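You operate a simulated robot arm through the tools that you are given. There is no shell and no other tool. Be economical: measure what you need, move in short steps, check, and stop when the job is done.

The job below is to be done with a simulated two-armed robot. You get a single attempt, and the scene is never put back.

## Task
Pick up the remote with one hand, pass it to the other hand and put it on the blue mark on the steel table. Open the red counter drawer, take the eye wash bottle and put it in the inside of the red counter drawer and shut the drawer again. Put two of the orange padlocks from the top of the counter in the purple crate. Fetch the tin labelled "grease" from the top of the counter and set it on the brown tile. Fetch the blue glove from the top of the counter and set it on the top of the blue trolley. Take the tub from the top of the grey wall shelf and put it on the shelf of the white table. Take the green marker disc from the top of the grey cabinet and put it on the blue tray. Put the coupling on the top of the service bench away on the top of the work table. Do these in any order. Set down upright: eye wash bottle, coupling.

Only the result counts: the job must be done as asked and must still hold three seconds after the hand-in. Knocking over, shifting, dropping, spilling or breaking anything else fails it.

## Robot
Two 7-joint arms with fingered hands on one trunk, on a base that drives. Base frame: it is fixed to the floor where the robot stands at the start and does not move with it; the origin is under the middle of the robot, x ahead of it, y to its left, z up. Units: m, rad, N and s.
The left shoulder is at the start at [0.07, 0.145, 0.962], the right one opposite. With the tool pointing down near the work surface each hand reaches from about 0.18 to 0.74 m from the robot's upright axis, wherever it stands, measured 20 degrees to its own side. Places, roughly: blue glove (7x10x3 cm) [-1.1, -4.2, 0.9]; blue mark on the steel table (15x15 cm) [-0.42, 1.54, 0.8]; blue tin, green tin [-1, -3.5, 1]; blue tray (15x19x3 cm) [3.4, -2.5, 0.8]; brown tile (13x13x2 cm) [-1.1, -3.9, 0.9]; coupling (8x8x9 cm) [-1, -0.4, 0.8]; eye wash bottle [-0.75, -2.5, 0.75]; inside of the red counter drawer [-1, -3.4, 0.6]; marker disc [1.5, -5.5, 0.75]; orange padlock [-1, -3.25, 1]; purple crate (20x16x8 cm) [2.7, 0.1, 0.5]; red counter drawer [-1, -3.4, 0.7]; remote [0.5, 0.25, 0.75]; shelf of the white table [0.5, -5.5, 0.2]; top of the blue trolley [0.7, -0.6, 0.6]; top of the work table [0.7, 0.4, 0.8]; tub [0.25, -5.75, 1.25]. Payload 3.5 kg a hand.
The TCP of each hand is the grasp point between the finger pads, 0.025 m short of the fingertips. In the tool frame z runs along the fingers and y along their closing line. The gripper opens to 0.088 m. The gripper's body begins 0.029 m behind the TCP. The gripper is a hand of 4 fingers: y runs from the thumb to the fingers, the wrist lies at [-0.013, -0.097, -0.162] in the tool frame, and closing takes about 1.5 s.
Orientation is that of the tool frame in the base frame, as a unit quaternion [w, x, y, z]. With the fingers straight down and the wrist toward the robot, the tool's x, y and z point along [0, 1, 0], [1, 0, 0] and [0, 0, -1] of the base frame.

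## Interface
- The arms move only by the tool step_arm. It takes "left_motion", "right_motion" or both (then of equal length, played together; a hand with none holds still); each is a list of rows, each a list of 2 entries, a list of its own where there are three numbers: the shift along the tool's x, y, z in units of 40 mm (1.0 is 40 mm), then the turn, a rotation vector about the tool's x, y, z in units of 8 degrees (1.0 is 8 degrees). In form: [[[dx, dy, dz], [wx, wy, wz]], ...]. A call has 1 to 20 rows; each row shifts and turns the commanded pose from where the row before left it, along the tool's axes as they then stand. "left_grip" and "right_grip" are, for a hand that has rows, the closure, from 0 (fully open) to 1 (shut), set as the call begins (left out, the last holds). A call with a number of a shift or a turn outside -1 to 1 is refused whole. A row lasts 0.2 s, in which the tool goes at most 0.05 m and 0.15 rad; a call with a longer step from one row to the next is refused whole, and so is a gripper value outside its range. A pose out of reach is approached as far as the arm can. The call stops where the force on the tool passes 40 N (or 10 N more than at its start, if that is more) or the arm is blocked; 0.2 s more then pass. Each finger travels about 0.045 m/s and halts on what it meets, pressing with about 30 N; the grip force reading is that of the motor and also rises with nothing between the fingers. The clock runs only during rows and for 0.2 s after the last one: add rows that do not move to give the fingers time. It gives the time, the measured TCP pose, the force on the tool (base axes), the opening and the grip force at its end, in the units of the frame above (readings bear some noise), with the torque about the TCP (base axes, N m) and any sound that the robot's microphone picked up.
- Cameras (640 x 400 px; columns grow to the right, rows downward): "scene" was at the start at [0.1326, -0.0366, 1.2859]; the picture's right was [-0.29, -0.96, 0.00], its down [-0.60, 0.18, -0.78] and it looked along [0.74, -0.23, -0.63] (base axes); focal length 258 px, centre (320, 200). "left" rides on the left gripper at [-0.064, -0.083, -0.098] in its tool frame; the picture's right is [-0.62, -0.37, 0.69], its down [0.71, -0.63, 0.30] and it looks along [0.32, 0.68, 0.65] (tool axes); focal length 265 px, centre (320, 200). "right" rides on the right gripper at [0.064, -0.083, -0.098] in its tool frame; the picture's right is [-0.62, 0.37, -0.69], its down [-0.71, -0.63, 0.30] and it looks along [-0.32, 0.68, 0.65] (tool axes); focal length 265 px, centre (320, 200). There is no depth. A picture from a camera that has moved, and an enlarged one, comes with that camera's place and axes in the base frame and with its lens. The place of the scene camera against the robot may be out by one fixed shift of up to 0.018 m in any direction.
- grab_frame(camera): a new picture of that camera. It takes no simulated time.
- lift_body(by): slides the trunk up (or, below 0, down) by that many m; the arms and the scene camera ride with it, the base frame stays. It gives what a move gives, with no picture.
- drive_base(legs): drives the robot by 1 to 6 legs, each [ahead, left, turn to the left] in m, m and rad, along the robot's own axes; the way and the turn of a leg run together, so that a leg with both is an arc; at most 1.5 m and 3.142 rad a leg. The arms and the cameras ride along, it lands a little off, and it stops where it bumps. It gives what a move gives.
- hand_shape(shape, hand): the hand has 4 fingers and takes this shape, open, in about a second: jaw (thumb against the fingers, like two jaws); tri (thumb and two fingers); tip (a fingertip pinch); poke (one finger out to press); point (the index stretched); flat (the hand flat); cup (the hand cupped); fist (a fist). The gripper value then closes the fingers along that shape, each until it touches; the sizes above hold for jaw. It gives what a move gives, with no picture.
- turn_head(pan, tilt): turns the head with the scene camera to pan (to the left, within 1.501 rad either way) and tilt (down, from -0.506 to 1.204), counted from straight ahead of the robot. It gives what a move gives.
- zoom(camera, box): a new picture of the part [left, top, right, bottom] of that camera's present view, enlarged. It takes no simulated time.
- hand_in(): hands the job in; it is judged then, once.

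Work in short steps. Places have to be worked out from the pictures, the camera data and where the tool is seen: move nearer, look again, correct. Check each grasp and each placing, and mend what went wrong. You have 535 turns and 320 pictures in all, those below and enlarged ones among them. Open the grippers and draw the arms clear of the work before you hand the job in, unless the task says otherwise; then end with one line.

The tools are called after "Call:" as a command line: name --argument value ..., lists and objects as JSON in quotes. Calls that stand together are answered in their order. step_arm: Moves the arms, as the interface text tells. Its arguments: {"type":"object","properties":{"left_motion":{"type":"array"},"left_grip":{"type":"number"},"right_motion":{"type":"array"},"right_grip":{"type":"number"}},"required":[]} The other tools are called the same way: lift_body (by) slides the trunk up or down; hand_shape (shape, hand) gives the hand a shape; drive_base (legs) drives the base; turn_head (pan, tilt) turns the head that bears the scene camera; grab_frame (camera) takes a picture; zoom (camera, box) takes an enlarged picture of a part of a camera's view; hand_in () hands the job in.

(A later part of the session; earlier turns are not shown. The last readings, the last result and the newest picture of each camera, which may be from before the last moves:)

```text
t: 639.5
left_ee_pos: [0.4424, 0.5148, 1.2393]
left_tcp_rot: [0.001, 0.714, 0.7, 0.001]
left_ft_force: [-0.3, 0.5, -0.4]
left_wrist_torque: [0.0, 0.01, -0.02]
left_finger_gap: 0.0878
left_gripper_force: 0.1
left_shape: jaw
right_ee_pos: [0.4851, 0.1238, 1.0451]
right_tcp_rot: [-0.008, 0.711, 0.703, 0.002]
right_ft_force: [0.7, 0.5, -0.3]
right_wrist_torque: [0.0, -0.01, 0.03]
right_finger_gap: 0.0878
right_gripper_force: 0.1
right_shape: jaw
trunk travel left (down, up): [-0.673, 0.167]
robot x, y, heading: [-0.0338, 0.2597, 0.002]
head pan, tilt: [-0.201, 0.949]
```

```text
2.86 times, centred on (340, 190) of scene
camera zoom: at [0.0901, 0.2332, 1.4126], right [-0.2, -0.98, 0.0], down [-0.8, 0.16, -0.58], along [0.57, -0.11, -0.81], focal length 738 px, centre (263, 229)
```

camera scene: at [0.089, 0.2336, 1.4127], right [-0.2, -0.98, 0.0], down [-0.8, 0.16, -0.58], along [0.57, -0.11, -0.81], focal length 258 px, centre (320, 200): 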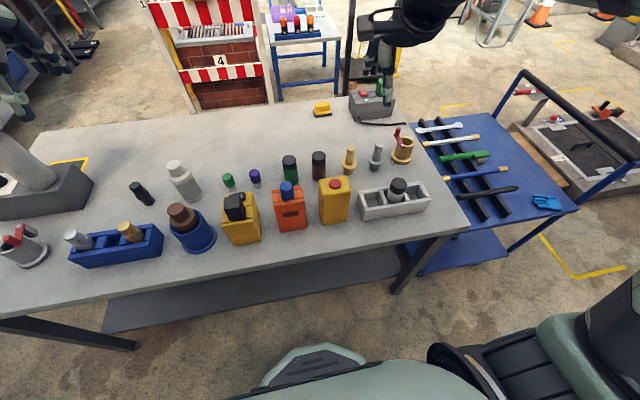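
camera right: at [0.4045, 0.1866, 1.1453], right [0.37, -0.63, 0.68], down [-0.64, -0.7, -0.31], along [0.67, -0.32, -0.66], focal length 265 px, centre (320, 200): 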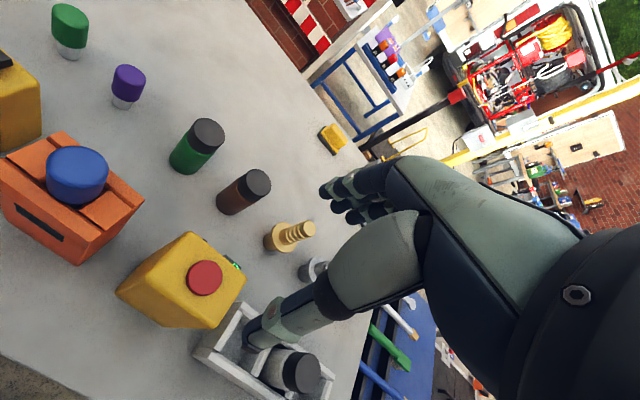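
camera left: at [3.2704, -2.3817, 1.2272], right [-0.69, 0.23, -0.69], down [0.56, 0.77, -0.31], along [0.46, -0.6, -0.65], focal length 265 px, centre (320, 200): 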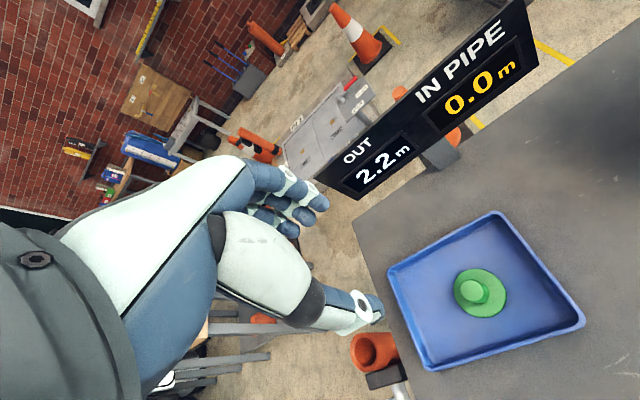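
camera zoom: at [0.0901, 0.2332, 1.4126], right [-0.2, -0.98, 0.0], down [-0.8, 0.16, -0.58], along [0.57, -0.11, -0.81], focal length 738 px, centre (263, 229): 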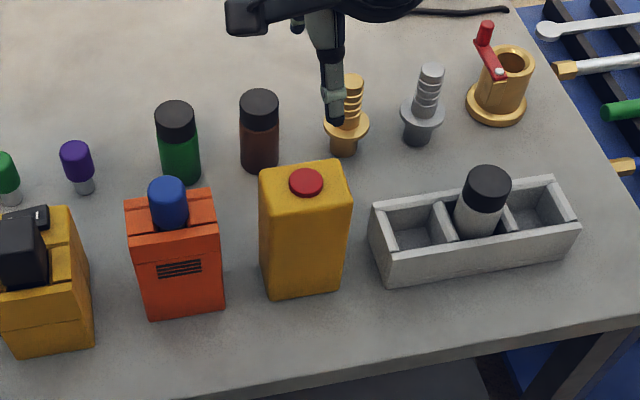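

Button triangulates to (0.476,0.130,0.915). Shift slightly and descend to TCP ≈0.90 (palm just above the button).

Call:
step_arm --right_motion '[[[0.15, -0.24, 0.6], [0, 0, 0]], [[0, 0, 0.8], [0, 0, 0]], [[0, 0, 0.8], [0, 0, 0]], [[0, 0, 0.7], [0, 0, 0]], [[0, 0, 0.5], [0, 0, 0]], [[0, 0, 0.25], [0, 0, 0]]]'

Call:
grab_frame --camera "right"

Call:
zoom --camera "scene" --box '[240, 120, 440, 260]'

```text
t: 640.9
left_ee_pos: [0.4419, 0.516, 1.2397]
left_tcp_rot: [0.002, 0.714, 0.7, -0.001]
left_ft_force: [-0.4, 0.4, -0.2]
left_wrist_torque: [0.02, 0.01, -0.01]
left_finger_gap: 0.0875
left_gripper_force: 0.1
left_shape: jaw
right_ee_pos: [0.4757, 0.1312, 0.8986]
right_tcp_rot: [-0.007, 0.711, 0.703, 0.002]
right_ft_force: [-0.2, -0.6, -0.2]
right_wrist_torque: [0.02, 0.03, -0.04]
right_finger_gap: 0.0875
right_gripper_force: 0.0
right_shape: jaw
trunk travel left (down, up): [-0.673, 0.167]
robot x, y, heading: [-0.0302, 0.2624, 0.002]
head pan, tilt: [-0.201, 0.949]
```

```text
46 pictures are left
camera right: at [0.3939, 0.195, 0.9983], right [0.37, -0.63, 0.68], down [-0.64, -0.7, -0.31], along [0.67, -0.32, -0.66], focal length 265 px, centre (320, 200)
```

right: 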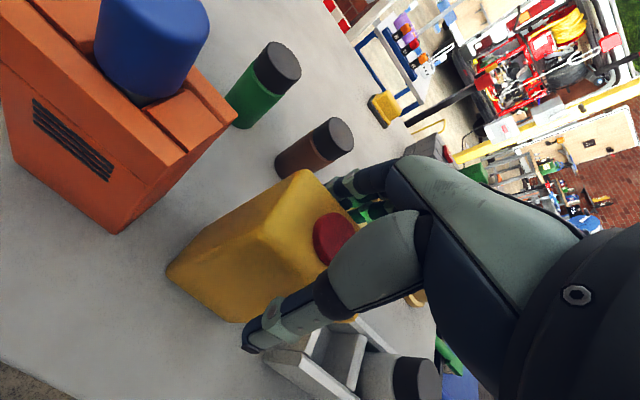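

```text
2.86 times, centred on (340, 190) of scene
camera zoom: at [0.0893, 0.2335, 1.4126], right [-0.2, -0.98, 0.0], down [-0.8, 0.16, -0.58], along [0.57, -0.11, -0.81], focal length 738 px, centre (263, 229)
```

zoom: 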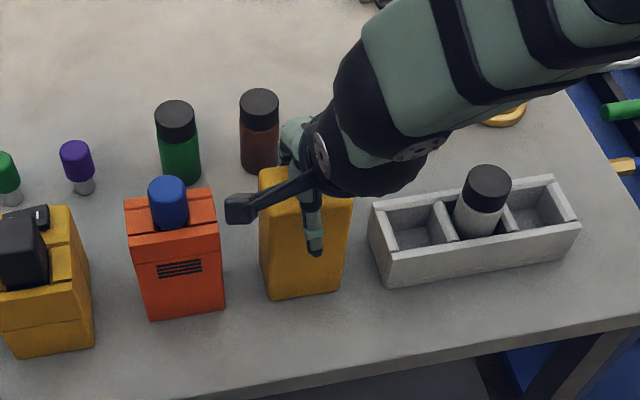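

Thumb in front, fingers behind. Close and lift.

Call:
step_arm --right_motion '[[[0, 0, 0], [0, 0, 0]], [[0, 0, 0], [0, 0, 0]], [[0, 0, 0], [0, 0, 0]], [[0, 0, 0], [0, 0, 0]], [[0, 0, 0], [0, 0, 0]], [[0, 0, 0], [0, 0, 0]], [[0, 0, 0], [0, 0, 0]], [[0, 0, 0], [0, 0, 0]]]' --right_grip 1

Call:
step_arm --right_motion '[[[0, 0, -0.3], [0, 0, 0]], [[0, 0, -0.5], [0, 0, 0]], [[0, 0, -0.7], [0, 0, 0]], [[0, 0, -0.7], [0, 0, 0]], [[0, 0, -0.7], [0, 0, 0]]]'

Call:
grab_frame --camera "right"

```text
t: 642.7
left_ee_pos: [0.4409, 0.5169, 1.2397]
left_tcp_rot: [0.003, 0.714, 0.7, 0.0]
left_ft_force: [0.5, 0.5, -0.1]
left_wrist_torque: [0.0, -0.01, 0.01]
left_finger_gap: 0.0878
left_gripper_force: 0.0
left_shape: jaw
right_ee_pos: [0.4758, 0.133, 0.9012]
right_tcp_rot: [-0.006, 0.711, 0.703, 0.003]
right_ft_force: [0.9, 1.5, 8.2]
right_wrist_torque: [0.01, -0.49, 0.06]
right_finger_gap: 0.0521
right_gripper_force: 30.1
right_shape: jaw
trunk travel left (down, up): [-0.673, 0.167]
robot x, y, heading: [-0.0307, 0.258, 0.001]
head pan, tilt: [-0.201, 0.949]
heard: click
```

```text
t: 643.9
left_ee_pos: [0.4408, 0.5166, 1.2405]
left_tcp_rot: [0.002, 0.714, 0.7, -0.001]
left_ft_force: [-0.1, -0.2, -0.2]
left_wrist_torque: [0.02, 0.02, 0.01]
left_finger_gap: 0.0877
left_gripper_force: 0.0
left_shape: jaw
right_ee_pos: [0.4731, 0.1315, 1.0146]
right_tcp_rot: [-0.008, 0.71, 0.704, 0.001]
right_ft_force: [-0.3, 0.0, -2.1]
right_wrist_torque: [-0.01, 0.03, 0.01]
right_finger_gap: 0.0505
right_gripper_force: 30.2
right_shape: jaw
trunk travel left (down, up): [-0.673, 0.167]
robot x, y, heading: [-0.0338, 0.2624, 0.002]
head pan, tilt: [-0.201, 0.949]
```

```text
44 pictures are left
camera right: at [0.3919, 0.1942, 1.1141], right [0.37, -0.63, 0.68], down [-0.64, -0.7, -0.31], along [0.67, -0.32, -0.66], focal length 265 px, centre (320, 200)
```

right: 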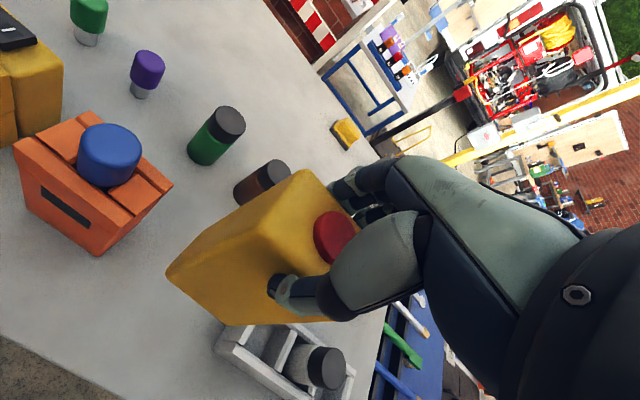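

Remote held (a switch clicked under the fingers; I'll check it later). Raise it, back away and turn toward the steel table.

Call:
step_arm --right_motion '[[[0, 0, -0.8], [0, 0, 0]], [[0, 0, -0.8], [0, 0, 0]], [[0, 0, -0.8], [0, 0, 0]], [[0, 0, -0.8], [0, 0, 0]], [[0, 0, -0.5], [0, 0, 0]]]'

Call:
drive_base --legs '[[-0.3, 0, 0], [0, 0, 1.57], [0.3, 0, 0]]'

Call:
turn_head --pan 0.0 --tilt 0.6

Call:
grab_frame --camera "scene"

```text
t: 645.1
left_ee_pos: [0.4429, 0.5159, 1.2392]
left_tcp_rot: [0.001, 0.714, 0.701, 0.0]
left_ft_force: [0.5, -0.2, 0.1]
left_wrist_torque: [0.01, -0.01, 0.02]
left_finger_gap: 0.0875
left_gripper_force: 0.0
left_shape: jaw
right_ee_pos: [0.4776, 0.1264, 1.166]
right_tcp_rot: [-0.009, 0.711, 0.703, 0.001]
right_ft_force: [0.2, -0.8, -2.8]
right_wrist_torque: [0.01, 0.03, -0.02]
right_finger_gap: 0.0509
right_gripper_force: 30.5
right_shape: jaw
trunk travel left (down, up): [-0.673, 0.167]
robot x, y, heading: [-0.0303, 0.2628, 0.006]
head pan, tilt: [-0.201, 0.949]
```

```text
t: 652.7
left_ee_pos: [-0.6338, 1.0151, 1.2409]
left_tcp_rot: [0.002, -0.015, 1.0, 0.002]
left_ft_force: [-0.5, -0.5, 0.1]
left_wrist_torque: [0.03, 0.02, -0.01]
left_finger_gap: 0.0877
left_gripper_force: 0.0
left_shape: jaw
right_ee_pos: [-0.2469, 1.0702, 1.1655]
right_tcp_rot: [-0.007, -0.02, 1.0, -0.004]
right_ft_force: [0.0, 0.0, -2.4]
right_wrist_torque: [-0.04, 0.02, 0.0]
right_finger_gap: 0.0509
right_gripper_force: 30.1
right_shape: jaw
trunk travel left (down, up): [-0.673, 0.167]
robot x, y, heading: [-0.3536, 0.5536, 1.624]
head pan, tilt: [-0.201, 0.949]
```

```text
t: 653.5
left_ee_pos: [-0.6335, 1.0161, 1.2402]
left_tcp_rot: [0.003, -0.014, 1.0, 0.001]
left_ft_force: [-0.8, 0.5, 0.3]
left_wrist_torque: [0.01, 0.02, 0.01]
left_finger_gap: 0.0877
left_gripper_force: 0.1
left_shape: jaw
right_ee_pos: [-0.2483, 1.0715, 1.1648]
right_tcp_rot: [-0.007, -0.02, 1.0, -0.005]
right_ft_force: [-0.1, 0.5, -3.3]
right_wrist_torque: [-0.01, -0.01, -0.02]
right_finger_gap: 0.0507
right_gripper_force: 30.6
right_shape: jaw
trunk travel left (down, up): [-0.673, 0.167]
robot x, y, heading: [-0.3531, 0.555, 1.622]
head pan, tilt: [0.0, 0.6]
```

```text
43 pictures are left
camera scene: at [-0.3601, 0.682, 1.4409], right [1.0, 0.05, 0.0], down [0.03, -0.57, -0.82], along [-0.04, 0.82, -0.57], focal length 258 px, centre (320, 200)
```

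scene: 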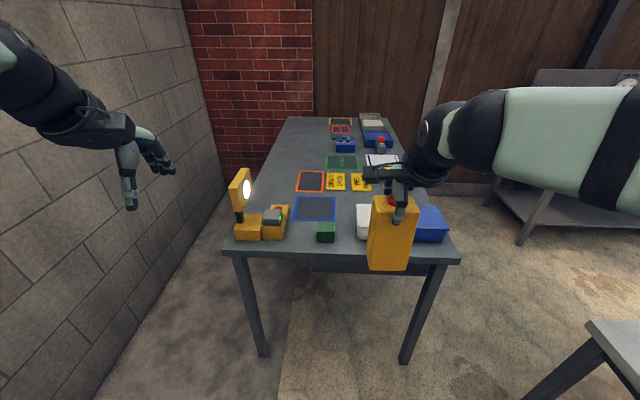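

The steel table has the blue mark at (-0.418,1.545) with a lamp at its left front. Now the handover: tilt the left hand 45° inward and lower it to the box's mid-height, at a distance.

Call:
step_arm --left_motion '[[[0, 0, 0], [0, -0.95, 0]], [[0, 0, 0], [0, -0.95, 0]], [[0, 0, 0], [0, -0.95, 0]], [[0, 0, 0], [0, -0.95, 0]], [[0, 0, 0], [0, -0.95, 0]], [[0, 0, 0], [0, -0.9, 0]], [[0.4, 0.25, 0.4], [0, 0, 0]], [[0.5, 0.25, 0.5], [0, 0, 0]], [[0.5, 0.25, 0.5], [0, 0, 0]], [[0.5, 0.25, 0.5], [0, 0, 0]], [[0.5, 0.25, 0.5], [0, 0, 0]]]'

Call:
turn_head --pan 0.0 --tilt 0.5

Call:
grab_frame --camera "scene"

```text
t: 655.9
left_ee_pos: [-0.6341, 1.0688, 1.1028]
left_tcp_rot: [0.386, -0.013, 0.923, 0.007]
left_ft_force: [0.8, 1.0, -0.1]
left_wrist_torque: [-0.02, 0.03, -0.04]
left_finger_gap: 0.0873
left_gripper_force: 0.0
left_shape: jaw
right_ee_pos: [-0.2494, 1.0729, 1.1641]
right_tcp_rot: [-0.007, -0.02, 1.0, -0.006]
right_ft_force: [-0.1, -0.3, -2.4]
right_wrist_torque: [-0.03, -0.02, -0.01]
right_finger_gap: 0.0507
right_gripper_force: 29.7
right_shape: jaw
trunk travel left (down, up): [-0.673, 0.167]
robot x, y, heading: [-0.3562, 0.5528, 1.62]
head pan, tilt: [0.0, 0.6]
```

```text
t: 656.6
left_ee_pos: [-0.6341, 1.0678, 1.1032]
left_tcp_rot: [0.386, -0.014, 0.923, 0.006]
left_ft_force: [-0.8, 0.5, 0.4]
left_wrist_torque: [0.02, -0.02, -0.02]
left_finger_gap: 0.0877
left_gripper_force: 0.0
left_shape: jaw
right_ee_pos: [-0.2475, 1.0724, 1.1647]
right_tcp_rot: [-0.007, -0.02, 1.0, -0.005]
right_ft_force: [0.1, -0.7, -2.4]
right_wrist_torque: [-0.03, -0.01, -0.01]
right_finger_gap: 0.0507
right_gripper_force: 30.1
right_shape: jaw
trunk travel left (down, up): [-0.673, 0.167]
robot x, y, heading: [-0.3528, 0.5517, 1.624]
head pan, tilt: [0.0, 0.499]
```

```text
42 pictures are left
camera scene: at [-0.3603, 0.6842, 1.45], right [1.0, 0.05, 0.0], down [0.03, -0.48, -0.88], along [-0.05, 0.88, -0.48], focal length 258 px, centre (320, 200)
```

scene: 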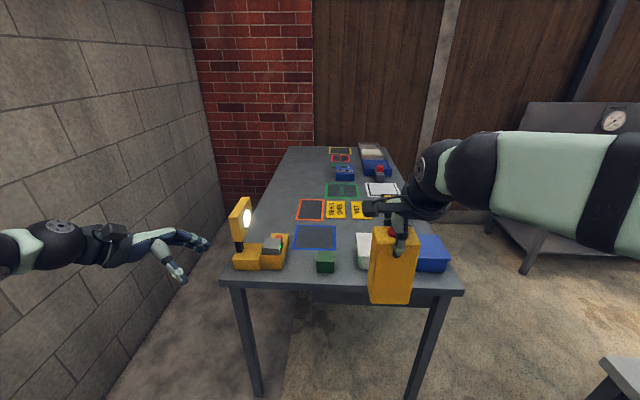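

Left hand is ready. Bring it right to ~8 cm from the box at the same height.

Call:
step_arm --left_motion '[[[-0.56, 0, 0.65], [0, 0, 0]], [[-0.56, 0, 0.65], [0, 0, 0]], [[-0.56, 0, 0.65], [0, 0, 0]], [[-0.56, 0, 0.65], [0, 0, 0]], [[-0.56, 0, 0.65], [0, 0, 0]], [[-0.56, 0.05, 0.65], [0, 0, 0]], [[-0.56, 0.05, 0.65], [0, 0, 0]], [[-0.56, 0.05, 0.65], [0, 0, 0]]]'

Call:
grab_frame --camera "left"

Call:
zoom --camera "scene" --box '[250, 150, 490, 330]'

```text
t: 658.4
left_ee_pos: [-0.3604, 1.0809, 1.0852]
left_tcp_rot: [0.385, -0.013, 0.923, 0.008]
left_ft_force: [0.6, 0.0, -0.4]
left_wrist_torque: [-0.01, 0.01, 0.03]
left_finger_gap: 0.0874
left_gripper_force: 0.1
left_shape: jaw
right_ee_pos: [-0.2457, 1.0707, 1.1659]
right_tcp_rot: [-0.007, -0.02, 1.0, -0.005]
right_ft_force: [0.0, -0.5, -3.6]
right_wrist_torque: [-0.05, 0.07, -0.01]
right_finger_gap: 0.0504
right_gripper_force: 29.9
right_shape: jaw
trunk travel left (down, up): [-0.673, 0.167]
robot x, y, heading: [-0.3546, 0.5541, 1.623]
head pan, tilt: [0.0, 0.499]
```

```text
41 pictures are left
camera left: at [-0.3838, 0.9979, 1.2017], right [0.94, -0.34, -0.05], down [-0.27, -0.64, -0.72], along [0.22, 0.69, -0.69], focal length 265 px, centre (320, 200)
```

left: 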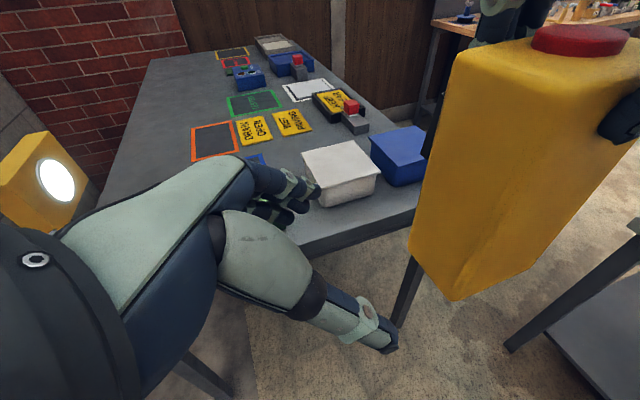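

```text
2.22 times, centred on (370, 240) of scene
camera zoom: at [-0.3582, 0.6847, 1.45], right [1.0, 0.05, 0.0], down [0.02, -0.48, -0.88], along [-0.05, 0.88, -0.48], focal length 574 px, centre (209, 111)
```

zoom: 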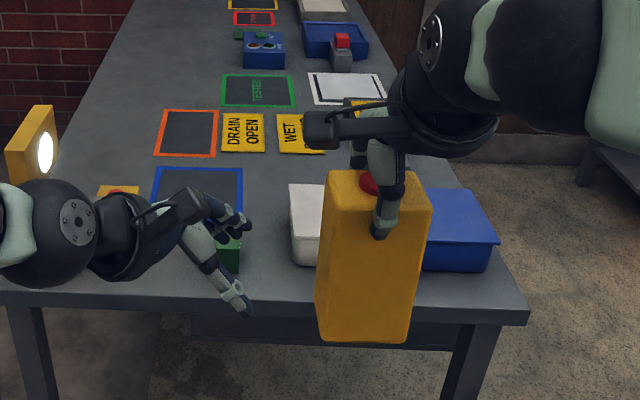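

Both hands look well arranged. Approach: move the left hand the last 8 cm onto the box, slightly lower.

Call:
step_arm --left_motion '[[[-0.27, -0.07, 0.44], [0, 0, 0]], [[-0.27, -0.07, 0.44], [0, 0, 0]], [[-0.27, -0.07, 0.44], [0, 0, 0]], [[-0.26, -0.07, 0.43], [0, 0, 0]]]'

Call:
grab_frame --camera "left"

Call:
zoom --camera "scene" --box '[250, 150, 490, 330]'

```text
t: 659.4
left_ee_pos: [-0.2803, 1.0724, 1.0677]
left_tcp_rot: [0.385, -0.013, 0.923, 0.007]
left_ft_force: [0.9, 0.5, 0.3]
left_wrist_torque: [-0.04, 0.0, 0.01]
left_finger_gap: 0.0876
left_gripper_force: 0.1
left_shape: jaw
right_ee_pos: [-0.2463, 1.0712, 1.1648]
right_tcp_rot: [-0.007, -0.02, 1.0, -0.005]
right_ft_force: [-0.1, 0.3, -1.8]
right_wrist_torque: [0.02, 0.02, 0.0]
right_finger_gap: 0.0505
right_gripper_force: 29.8
right_shape: jaw
trunk travel left (down, up): [-0.673, 0.167]
robot x, y, heading: [-0.351, 0.554, 1.624]
head pan, tilt: [0.0, 0.499]
```

```text
39 pictures are left
camera left: at [-0.3028, 0.988, 1.1839], right [0.94, -0.34, -0.05], down [-0.27, -0.64, -0.72], along [0.22, 0.69, -0.69], focal length 265 px, centre (320, 200)
```

left: 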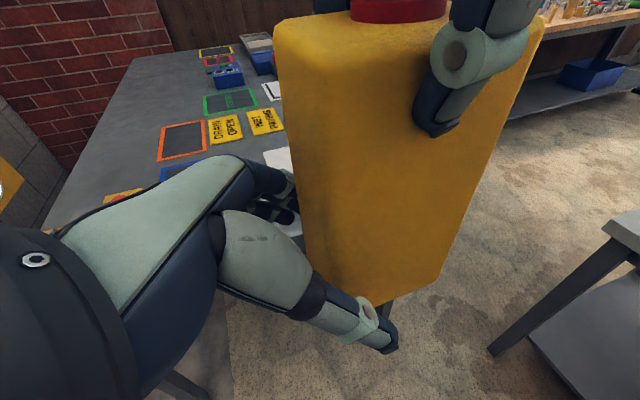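

```text
2.22 times, centred on (370, 240) of scene
camera zoom: at [-0.3586, 0.6843, 1.4501], right [1.0, 0.05, 0.0], down [0.02, -0.48, -0.88], along [-0.05, 0.88, -0.48], focal length 574 px, centre (209, 111)
```

zoom: 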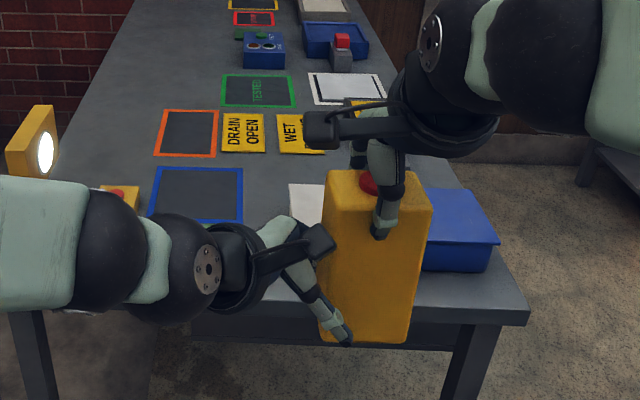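

The box bottom is higher than I thought (≈1.04), so raise the left hand ~2.8 cm and move 1.2 cm further in.

Call:
step_arm --left_motion '[[[-0.24, 0, -0.1], [0, 0, 0]], [[-0.24, 0, -0.09], [0, 0, 0]], [[-0.23, 0, -0.09], [0, 0, 0]]]'

Call:
zoom --camera "scene" --box '[290, 170, 450, 310]'

```text
t: 660.2
left_ee_pos: [-0.2713, 1.0721, 1.0923]
left_tcp_rot: [0.382, -0.017, 0.924, 0.005]
left_ft_force: [-10.2, 5.6, -15.9]
left_wrist_torque: [-0.69, -0.17, 0.34]
left_finger_gap: 0.0879
left_gripper_force: 0.0
left_shape: jaw
right_ee_pos: [-0.2466, 1.0718, 1.1669]
right_tcp_rot: [-0.008, -0.018, 1.0, -0.001]
right_ft_force: [10.7, -4.9, 12.8]
right_wrist_torque: [0.29, -0.19, -0.21]
right_finger_gap: 0.0502
right_gripper_force: 29.5
right_shape: jaw
trunk travel left (down, up): [-0.673, 0.167]
robot x, y, heading: [-0.354, 0.5545, 1.621]
head pan, tilt: [0.0, 0.499]
```

```text
2.86 times, centred on (370, 240) of scene
camera zoom: at [-0.3602, 0.684, 1.4501], right [1.0, 0.05, 0.0], down [0.03, -0.48, -0.88], along [-0.05, 0.88, -0.48], focal length 738 px, centre (177, 86)
```

zoom: 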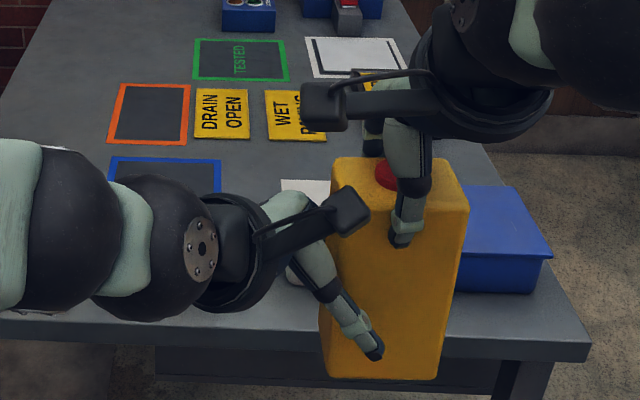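

Slight contact between the hands (16 N). Back off ~7 mm and close the left hand.

Call:
step_arm --left_motion '[[[0.15, 0, 0.05], [0, 0, 0]], [[0.05, 0, 0], [0, 0, 0]]]'

Call:
step_arm --left_motion '[[[0, 0, 0], [0, 0, 0]], [[0, 0, 0], [0, 0, 0]], [[0, 0, 0], [0, 0, 0]], [[0, 0, 0], [0, 0, 0]], [[0, 0, 0], [0, 0, 0]], [[0, 0, 0], [0, 0, 0]], [[0, 0, 0], [0, 0, 0]]]' --left_grip 1

Call:
zoom --camera "scene" --box '[290, 170, 450, 310]'

```text
t: 660.8
left_ee_pos: [-0.2735, 1.0722, 1.087]
left_tcp_rot: [0.386, -0.012, 0.923, 0.007]
left_ft_force: [-5.6, 2.1, -9.0]
left_wrist_torque: [-0.38, -0.06, 0.23]
left_finger_gap: 0.0877
left_gripper_force: 0.0
left_shape: jaw
right_ee_pos: [-0.2478, 1.0711, 1.1653]
right_tcp_rot: [-0.006, -0.02, 1.0, -0.006]
right_ft_force: [7.4, -1.7, 5.9]
right_wrist_torque: [0.19, -0.18, -0.18]
right_finger_gap: 0.0499
right_gripper_force: 30.5
right_shape: jaw
trunk travel left (down, up): [-0.673, 0.167]
robot x, y, heading: [-0.3549, 0.5543, 1.624]
head pan, tilt: [0.0, 0.499]
```

```text
t: 662.4
left_ee_pos: [-0.2738, 1.0722, 1.0868]
left_tcp_rot: [0.385, -0.013, 0.923, 0.006]
left_ft_force: [-7.7, 3.4, -3.4]
left_wrist_torque: [-0.36, -0.21, 0.17]
left_finger_gap: 0.0556
left_gripper_force: 30.3
left_shape: jaw
right_ee_pos: [-0.2479, 1.0712, 1.1638]
right_tcp_rot: [-0.006, -0.019, 1.0, -0.005]
right_ft_force: [8.5, -3.9, 3.5]
right_wrist_torque: [0.11, -0.2, -0.1]
right_finger_gap: 0.05
right_gripper_force: 30.1
right_shape: jaw
trunk travel left (down, up): [-0.673, 0.167]
robot x, y, heading: [-0.3526, 0.5533, 1.626]
head pan, tilt: [0.0, 0.499]
```

```text
2.86 times, centred on (370, 240) of scene
camera zoom: at [-0.3602, 0.6842, 1.4501], right [1.0, 0.05, 0.0], down [0.03, -0.48, -0.88], along [-0.05, 0.88, -0.48], focal length 738 px, centre (177, 86)
```

zoom: 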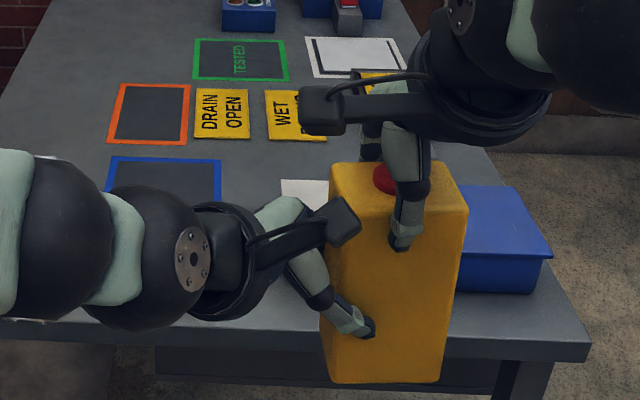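

Left hand has it. Open the right hand and lift it away.

Call:
step_arm --right_motion '[[[0, 0, 0], [0, 0, 0]], [[0, 0, 0], [0, 0, 0]], [[0, 0, 0], [0, 0, 0]], [[0, 0, 0], [0, 0, 0]], [[0, 0, 0], [0, 0, 0]], [[0, 0, -0.3], [0, 0, 0]], [[0, 0, -0.6], [0, 0, 0]], [[0, 0, -0.8], [0, 0, 0]]]' --right_grip 0

Call:
grab_frame --camera "scene"

```text
t: 664.2
left_ee_pos: [-0.2735, 1.0718, 1.0865]
left_tcp_rot: [0.385, -0.014, 0.923, 0.006]
left_ft_force: [0.7, -0.4, 0.2]
left_wrist_torque: [-0.01, 0.09, 0.0]
left_finger_gap: 0.0548
left_gripper_force: 30.4
left_shape: jaw
right_ee_pos: [-0.2457, 1.0694, 1.2348]
right_tcp_rot: [-0.007, -0.02, 1.0, -0.004]
right_ft_force: [-0.4, -0.5, 0.2]
right_wrist_torque: [-0.01, 0.01, 0.03]
right_finger_gap: 0.0878
right_gripper_force: 0.1
right_shape: jaw
trunk travel left (down, up): [-0.673, 0.167]
robot x, y, heading: [-0.3531, 0.5563, 1.624]
head pan, tilt: [0.0, 0.499]
```

```text
35 pictures are left
camera scene: at [-0.3607, 0.6839, 1.4501], right [1.0, 0.05, 0.0], down [0.03, -0.48, -0.88], along [-0.05, 0.88, -0.48], focal length 258 px, centre (320, 200)
```

scene: 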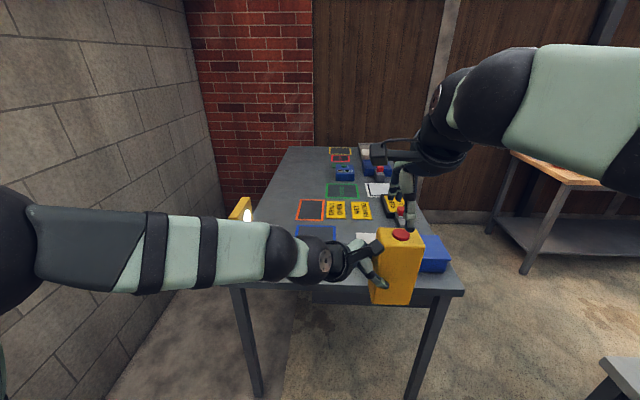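

The remote is in the left hand. The lamp would foul the left forearm if I face the table squarely, so I'll approach turned ~40° left from the right. First clear the right hand, then drive.

Call:
step_arm --right_motion '[[[-0.3, 0, -0.8], [0, 0, 0]], [[-0.6, -0.5, -0.4], [0, 0, 0]], [[-0.8, -0.5, 0], [0, 0, 0]], [[-0.8, -0.5, 0], [0, 0, 0]], [[-0.8, -0.5, 0], [0, 0, 0]]]'

Call:
drive_base --legs '[[0, 0, 0.68], [0.03, -0.48, 0]]'

Call:
turn_head --pan 0.0 --tilt 0.65

Call:
grab_frame --camera "scene"

```text
t: 665.4
left_ee_pos: [-0.2721, 1.0723, 1.0882]
left_tcp_rot: [0.385, -0.014, 0.923, 0.007]
left_ft_force: [0.3, 0.7, 0.6]
left_wrist_torque: [0.0, 0.11, -0.02]
left_finger_gap: 0.0548
left_gripper_force: 30.0
left_shape: jaw
right_ee_pos: [-0.1121, 1.0093, 1.2746]
right_tcp_rot: [-0.007, -0.019, 1.0, -0.006]
right_ft_force: [0.5, -0.2, 0.5]
right_wrist_torque: [0.0, 0.0, 0.02]
right_finger_gap: 0.0875
right_gripper_force: 0.1
right_shape: jaw
right hand out of reach, approached as far as the arm can: row 5
trunk travel left (down, up): [-0.673, 0.167]
robot x, y, heading: [-0.3518, 0.5511, 1.625]
head pan, tilt: [0.0, 0.499]
```

```text
t: 670.1
left_ee_pos: [-0.2752, 1.3549, 1.0871]
left_tcp_rot: [0.362, -0.318, 0.866, 0.134]
left_ft_force: [-0.2, 0.0, 0.8]
left_wrist_torque: [-0.1, 0.07, 0.01]
left_finger_gap: 0.0549
left_gripper_force: 30.1
left_shape: jaw
right_ee_pos: [-0.1112, 1.4048, 1.2743]
right_tcp_rot: [-0.004, -0.35, 0.937, -0.006]
right_ft_force: [-0.5, 0.1, -0.6]
right_wrist_torque: [0.0, -0.01, -0.01]
right_finger_gap: 0.0877
right_gripper_force: 0.0
right_shape: jaw
trunk travel left (down, up): [-0.673, 0.167]
robot x, y, heading: [-0.0109, 0.8992, 2.291]
head pan, tilt: [0.0, 0.499]
```

```text
t: 670.8
left_ee_pos: [-0.2742, 1.3554, 1.0855]
left_tcp_rot: [0.361, -0.319, 0.866, 0.133]
left_ft_force: [0.5, -0.2, -0.6]
left_wrist_torque: [-0.05, 0.06, 0.01]
left_finger_gap: 0.0548
left_gripper_force: 30.2
left_shape: jaw
right_ee_pos: [-0.1092, 1.4055, 1.275]
right_tcp_rot: [-0.005, -0.35, 0.937, -0.007]
right_ft_force: [0.5, -0.4, -0.7]
right_wrist_torque: [0.0, 0.01, 0.03]
right_finger_gap: 0.0878
right_gripper_force: 0.2
right_shape: jaw
trunk travel left (down, up): [-0.673, 0.167]
robot x, y, heading: [-0.012, 0.899, 2.297]
head pan, tilt: [0.0, 0.649]
```

```text
34 pictures are left
camera scene: at [-0.1035, 0.9926, 1.4367], right [0.75, 0.67, 0.0], down [0.4, -0.45, -0.8], along [-0.53, 0.59, -0.6], focal length 258 px, centre (320, 200)
```

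scene: 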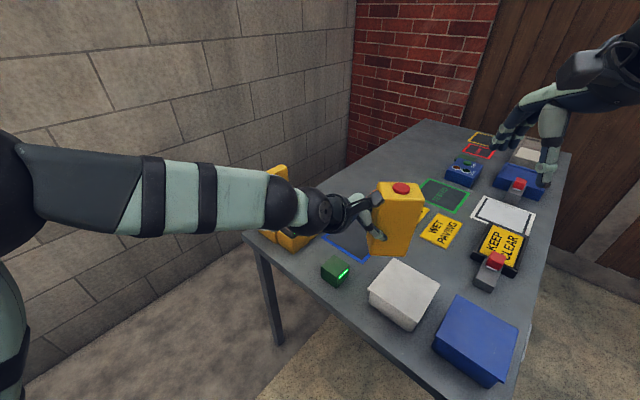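

Box held upright. The needed move is purely "ahead" 23.8 cm. Extend toward the mark.

Call:
step_arm --left_motion '[[[0, 0.85, 0], [0, 0, 0]], [[0, 0.85, 0], [0, 0, 0]], [[0, 0.85, 0], [0, 0, 0]], [[0, 0.85, 0], [0, 0, 0]], [[0, 0.85, 0], [0, 0, 0]], [[0, 0.85, 0], [0, 0, 0]], [[0, 0.85, 0], [0, 0, 0]]]'

Call:
grab_frame --camera "scene"

```text
t: 672.4
left_ee_pos: [-0.4017, 1.5092, 1.0863]
left_tcp_rot: [0.362, -0.317, 0.866, 0.132]
left_ft_force: [0.3, 0.1, 0.2]
left_wrist_torque: [-0.06, 0.08, 0.0]
left_finger_gap: 0.0546
left_gripper_force: 29.7
left_shape: jaw
left hand out of reach, approached as far as the arm can: row 7
right_ee_pos: [-0.1103, 1.4059, 1.2758]
right_tcp_rot: [-0.005, -0.35, 0.937, -0.007]
right_ft_force: [0.4, -0.5, -0.7]
right_wrist_torque: [0.04, 0.0, -0.01]
right_finger_gap: 0.0877
right_gripper_force: 0.0
right_shape: jaw
trunk travel left (down, up): [-0.673, 0.167]
robot x, y, heading: [-0.0138, 0.9003, 2.301]
head pan, tilt: [0.0, 0.649]
```

```text
33 pictures are left
camera scene: at [-0.1037, 0.9911, 1.4368], right [0.75, 0.67, 0.0], down [0.4, -0.45, -0.8], along [-0.53, 0.59, -0.6], focal length 258 px, centre (320, 200)
```

scene: 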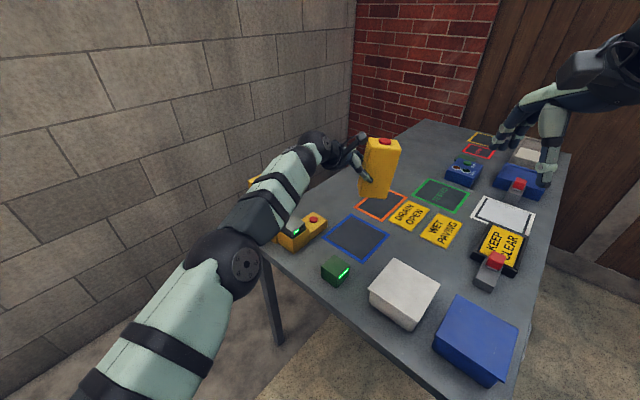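

Drive 4 cm ahead, then lower with the trunk (elbow and forearm stay clear of the lamp).

Call:
drive_base --legs '[[0.04, 0, 0]]'

Call:
lift_body --by -0.13

Call:
grab_frame --camera "scene"

Call:
grab_frame --camera "left"

```text
t: 673.3
left_ee_pos: [-0.4278, 1.5361, 1.0923]
left_tcp_rot: [0.36, -0.318, 0.866, 0.137]
left_ft_force: [0.1, -0.5, -0.3]
left_wrist_torque: [-0.05, 0.12, -0.01]
left_finger_gap: 0.055
left_gripper_force: 30.0
left_shape: jaw
right_ee_pos: [-0.1333, 1.4311, 1.2774]
right_tcp_rot: [-0.006, -0.35, 0.937, -0.004]
right_ft_force: [-0.3, 0.1, 0.3]
right_wrist_torque: [0.02, 0.02, 0.01]
right_finger_gap: 0.0879
right_gripper_force: 0.0
right_shape: jaw
trunk travel left (down, up): [-0.673, 0.167]
robot x, y, heading: [-0.0383, 0.9325, 2.3]
head pan, tilt: [0.0, 0.649]
```

```text
t: 674.9
left_ee_pos: [-0.4297, 1.5396, 0.9581]
left_tcp_rot: [0.362, -0.319, 0.866, 0.133]
left_ft_force: [0.3, -0.4, -0.2]
left_wrist_torque: [-0.07, 0.09, 0.0]
left_finger_gap: 0.0547
left_gripper_force: 29.7
left_shape: jaw
right_ee_pos: [-0.1377, 1.4347, 1.1441]
right_tcp_rot: [-0.005, -0.35, 0.937, -0.006]
right_ft_force: [0.1, 0.7, 0.0]
right_wrist_torque: [0.02, -0.02, 0.0]
right_finger_gap: 0.0876
right_gripper_force: 0.1
right_shape: jaw
trunk travel left (down, up): [-0.543, 0.297]
robot x, y, heading: [-0.0383, 0.9321, 2.299]
head pan, tilt: [0.0, 0.649]
```

```text
32 pictures are left
camera scene: at [-0.1299, 1.0214, 1.3068], right [0.75, 0.67, 0.0], down [0.4, -0.45, -0.8], along [-0.53, 0.59, -0.6], focal length 258 px, centre (320, 200)
```

scene: 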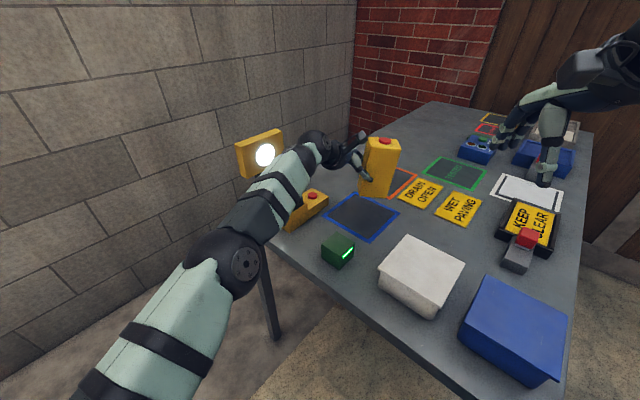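

```text
31 pictures are left
camera left: at [-0.3949, 1.4602, 1.0744], right [0.95, 0.32, -0.05], down [0.19, -0.66, -0.72], along [-0.26, 0.68, -0.69], focal length 265 px, centre (320, 200)
```

left: 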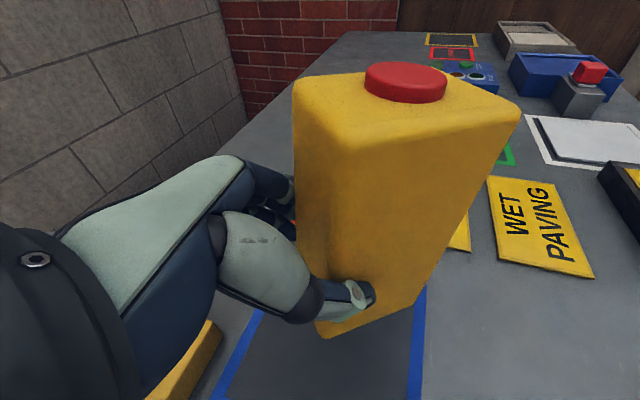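

Box is over the blue mark. Lower the trunk 8 cm more and check.

Call:
lift_body --by -0.08

Call:
zoom --camera "scene" --box '[280, 90, 460, 240]'

Call:
grab_frame --camera "left"

```text
t: 676.1
left_ee_pos: [-0.4283, 1.5383, 0.8773]
left_tcp_rot: [0.361, -0.318, 0.866, 0.135]
left_ft_force: [0.1, -0.6, -1.2]
left_wrist_torque: [-0.05, 0.01, 0.05]
left_finger_gap: 0.055
left_gripper_force: 29.8
left_shape: jaw
right_ee_pos: [-0.1373, 1.4351, 1.0653]
right_tcp_rot: [-0.005, -0.35, 0.937, -0.007]
right_ft_force: [-0.6, 0.0, -0.2]
right_wrist_torque: [-0.03, 0.01, -0.01]
right_finger_gap: 0.0877
right_gripper_force: 0.0
right_shape: jaw
trunk travel left (down, up): [-0.463, 0.377]
robot x, y, heading: [-0.0389, 0.9321, 2.297]
head pan, tilt: [0.0, 0.649]
```

```text
2.67 times, centred on (370, 165) of scene
camera zoom: at [-0.1299, 1.0214, 1.2268], right [0.75, 0.67, 0.0], down [0.4, -0.45, -0.8], along [-0.53, 0.59, -0.6], focal length 689 px, centre (187, 293)
```

zoom: 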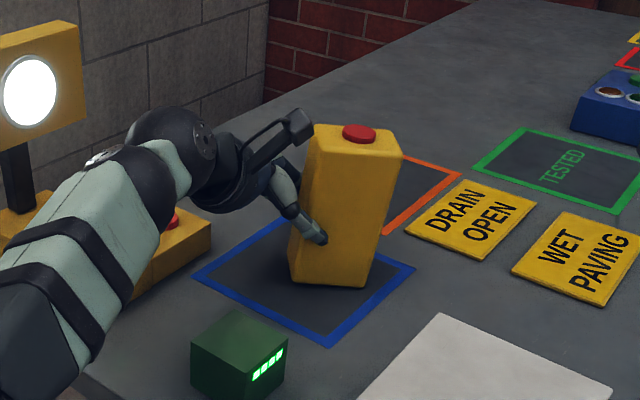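

```text
29 pictures are left
camera left: at [-0.3949, 1.4601, 0.9948], right [0.95, 0.32, -0.05], down [0.19, -0.66, -0.72], along [-0.26, 0.68, -0.69], focal length 265 px, centre (320, 200)
```

left: 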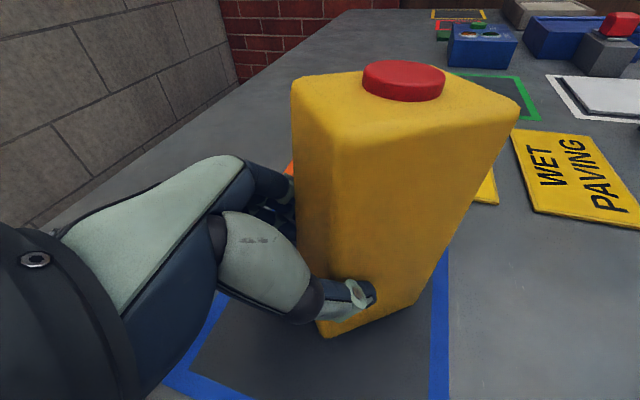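

Box is just above the mark, ~2.5 cm right/front of its centre. Nudge the base 2 cm left/ahead, then lower.

Call:
drive_base --legs '[[0.02, 0.022, 0]]'

Call:
lift_body --by -0.012

Call:
lift_body --by -0.01

Call:
zoom --camera "scene" --box '[280, 90, 460, 240]'

```text
t: 676.9
left_ee_pos: [-0.4588, 1.5405, 0.877]
left_tcp_rot: [0.361, -0.318, 0.867, 0.133]
left_ft_force: [-0.4, 0.8, -1.0]
left_wrist_torque: [-0.02, -0.08, 0.0]
left_finger_gap: 0.0547
left_gripper_force: 30.3
left_shape: jaw
right_ee_pos: [-0.1649, 1.4364, 1.0649]
right_tcp_rot: [-0.006, -0.349, 0.937, -0.006]
right_ft_force: [0.5, -0.2, -0.3]
right_wrist_torque: [-0.04, -0.02, -0.03]
right_finger_gap: 0.0877
right_gripper_force: 0.1
right_shape: jaw
trunk travel left (down, up): [-0.463, 0.377]
robot x, y, heading: [-0.0685, 0.9334, 2.299]
head pan, tilt: [0.0, 0.649]
```

```text
t: 677.5
left_ee_pos: [-0.4588, 1.5392, 0.8704]
left_tcp_rot: [0.362, -0.317, 0.866, 0.139]
left_ft_force: [-4.0, -0.5, 13.8]
left_wrist_torque: [0.3, -0.18, -0.06]
left_finger_gap: 0.0551
left_gripper_force: 30.3
left_shape: jaw
right_ee_pos: [-0.165, 1.4341, 1.0549]
right_tcp_rot: [-0.004, -0.349, 0.937, -0.005]
right_ft_force: [0.2, 0.6, 0.3]
right_wrist_torque: [-0.03, 0.02, -0.02]
right_finger_gap: 0.0877
right_gripper_force: 0.1
right_shape: jaw
trunk travel left (down, up): [-0.451, 0.389]
robot x, y, heading: [-0.0736, 0.9353, 2.297]
head pan, tilt: [0.0, 0.649]
```

```text
t: 678.1
left_ee_pos: [-0.4583, 1.5364, 0.8679]
left_tcp_rot: [0.36, -0.316, 0.866, 0.145]
left_ft_force: [-6.5, -0.4, 31.2]
left_wrist_torque: [0.37, -0.11, -0.24]
left_finger_gap: 0.0552
left_gripper_force: 29.8
left_shape: jaw
right_ee_pos: [-0.1637, 1.4312, 1.0476]
right_tcp_rot: [-0.006, -0.35, 0.937, -0.004]
right_ft_force: [-0.4, -0.3, -0.4]
right_wrist_torque: [0.0, -0.01, 0.01]
right_finger_gap: 0.0877
right_gripper_force: 0.1
right_shape: jaw
trunk travel left (down, up): [-0.441, 0.399]
robot x, y, heading: [-0.0696, 0.9323, 2.298]
head pan, tilt: [0.0, 0.649]
```

```text
2.67 times, centred on (370, 165) of scene
camera zoom: at [-0.1571, 1.0168, 1.2057], right [0.75, 0.66, 0.0], down [0.4, -0.45, -0.8], along [-0.53, 0.6, -0.6], focal length 689 px, centre (187, 293)
```

zoom: 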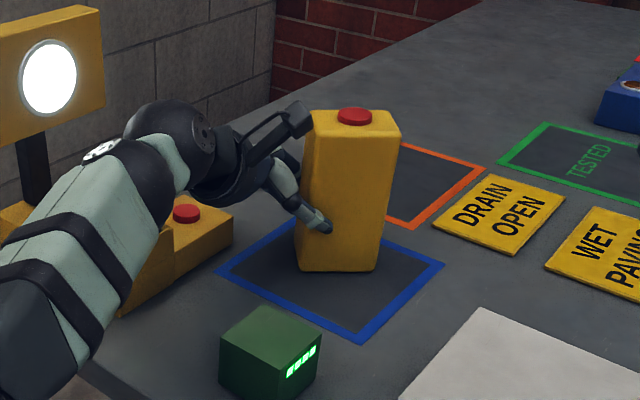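

Firm contact (31 N) with the box inside the blue mark. Relieve slightly, then open the left hand.

Call:
lift_body --by 0.008

Call:
step_arm --left_motion '[[[0, 0, 0], [0, 0, 0]], [[0, 0, 0], [0, 0, 0]], [[0, 0, 0], [0, 0, 0]], [[0, 0, 0], [0, 0, 0]], [[0, 0, 0], [0, 0, 0]], [[0, 0, 0], [0, 0, 0]]]' --left_grip 0

Call:
zoom --camera "scene" --box '[280, 90, 460, 240]'

```text
t: 678.6
left_ee_pos: [-0.4588, 1.5379, 0.869]
left_tcp_rot: [0.361, -0.316, 0.866, 0.138]
left_ft_force: [-6.5, -2.4, 21.4]
left_wrist_torque: [0.3, -0.04, -0.1]
left_finger_gap: 0.0551
left_gripper_force: 29.5
left_shape: jaw
right_ee_pos: [-0.1652, 1.432, 1.0544]
right_tcp_rot: [-0.006, -0.349, 0.937, -0.005]
right_ft_force: [-0.1, -0.3, 0.1]
right_wrist_torque: [-0.03, 0.01, 0.02]
right_finger_gap: 0.0876
right_gripper_force: 0.0
right_shape: jaw
trunk travel left (down, up): [-0.449, 0.391]
robot x, y, heading: [-0.0709, 0.9279, 2.297]
head pan, tilt: [0.0, 0.649]
```

```text
t: 680.0
left_ee_pos: [-0.4588, 1.5417, 0.8641]
left_tcp_rot: [0.361, -0.317, 0.866, 0.134]
left_ft_force: [0.3, 0.0, 0.2]
left_wrist_torque: [0.0, -0.02, 0.02]
left_finger_gap: 0.0877
left_gripper_force: 0.1
left_shape: jaw
right_ee_pos: [-0.1655, 1.4364, 1.0525]
right_tcp_rot: [-0.006, -0.349, 0.937, -0.007]
right_ft_force: [0.0, -0.2, 0.5]
right_wrist_torque: [-0.02, 0.0, 0.0]
right_finger_gap: 0.0877
right_gripper_force: 0.2
right_shape: jaw
trunk travel left (down, up): [-0.449, 0.391]
robot x, y, heading: [-0.0685, 0.9289, 2.299]
head pan, tilt: [0.0, 0.649]
```

```text
2.67 times, centred on (370, 165) of scene
camera zoom: at [-0.1591, 1.0224, 1.2127], right [0.75, 0.66, 0.0], down [0.4, -0.45, -0.8], along [-0.53, 0.59, -0.6], focal length 689 px, centre (187, 293)
```

zoom: 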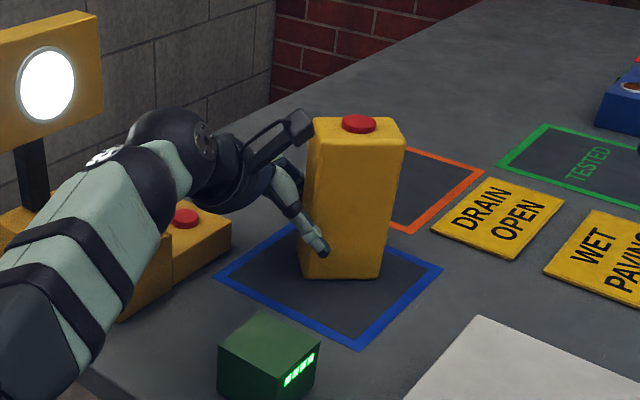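

Remote stands on the mark. Retract the left hand: 6 cm left, then straight up, then look.

Call:
step_arm --left_motion '[[[0.4, 0, -0.4], [0, 0, 0]], [[0.4, 0, -0.4], [0, 0, 0]], [[0.35, 0, -0.35], [0, 0, 0]], [[-0.3, 0, -0.6], [0, 0, 0]], [[-0.55, 0, -0.55], [0, 0, 0]], [[-0.55, 0, -0.55], [0, 0, 0]], [[-0.55, 0, -0.55], [0, 0, 0]], [[-0.55, 0, -0.55], [0, 0, 0]]]'

Call:
lift_body --by 0.2

Call:
grab_frame --camera "scene"

```text
t: 681.8
left_ee_pos: [-0.5015, 1.4799, 1.0022]
left_tcp_rot: [0.361, -0.318, 0.866, 0.134]
left_ft_force: [0.7, 0.0, 0.3]
left_wrist_torque: [-0.02, -0.02, 0.0]
left_finger_gap: 0.0877
left_gripper_force: 0.1
left_shape: jaw
left hand out of reach, approached as far as the arm can: row 7, 8
right_ee_pos: [-0.167, 1.4349, 1.0518]
right_tcp_rot: [-0.005, -0.35, 0.937, -0.006]
right_ft_force: [-0.3, 0.4, 0.6]
right_wrist_torque: [0.04, 0.0, 0.02]
right_finger_gap: 0.0877
right_gripper_force: 0.2
right_shape: jaw
trunk travel left (down, up): [-0.449, 0.391]
robot x, y, heading: [-0.0692, 0.9332, 2.295]
head pan, tilt: [0.0, 0.649]
```

```text
t: 684.0
left_ee_pos: [-0.502, 1.4801, 1.2026]
left_tcp_rot: [0.361, -0.318, 0.867, 0.133]
left_ft_force: [-0.9, 0.2, 0.5]
left_wrist_torque: [-0.02, -0.05, -0.02]
left_finger_gap: 0.0876
left_gripper_force: 0.0
left_shape: jaw
right_ee_pos: [-0.1652, 1.4347, 1.2521]
right_tcp_rot: [-0.005, -0.349, 0.937, -0.006]
right_ft_force: [-0.6, 0.6, -0.6]
right_wrist_torque: [0.0, -0.01, 0.02]
right_finger_gap: 0.0879
right_gripper_force: 0.0
right_shape: jaw
trunk travel left (down, up): [-0.649, 0.191]
robot x, y, heading: [-0.0685, 0.9316, 2.296]
head pan, tilt: [0.0, 0.649]
```

```text
26 pictures are left
camera scene: at [-0.1592, 1.0224, 1.4127], right [0.75, 0.66, 0.0], down [0.4, -0.45, -0.8], along [-0.53, 0.59, -0.6], focal length 258 px, centre (320, 200)
```

scene: 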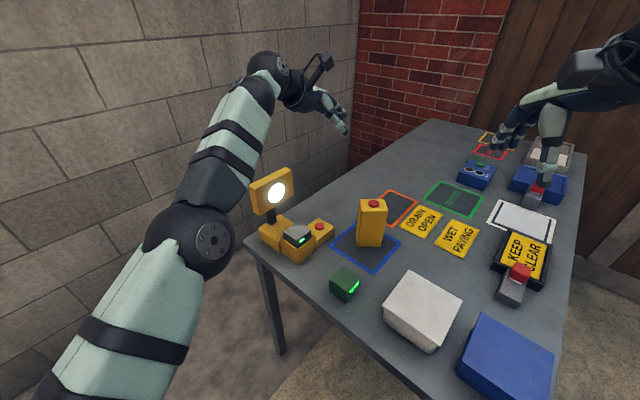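

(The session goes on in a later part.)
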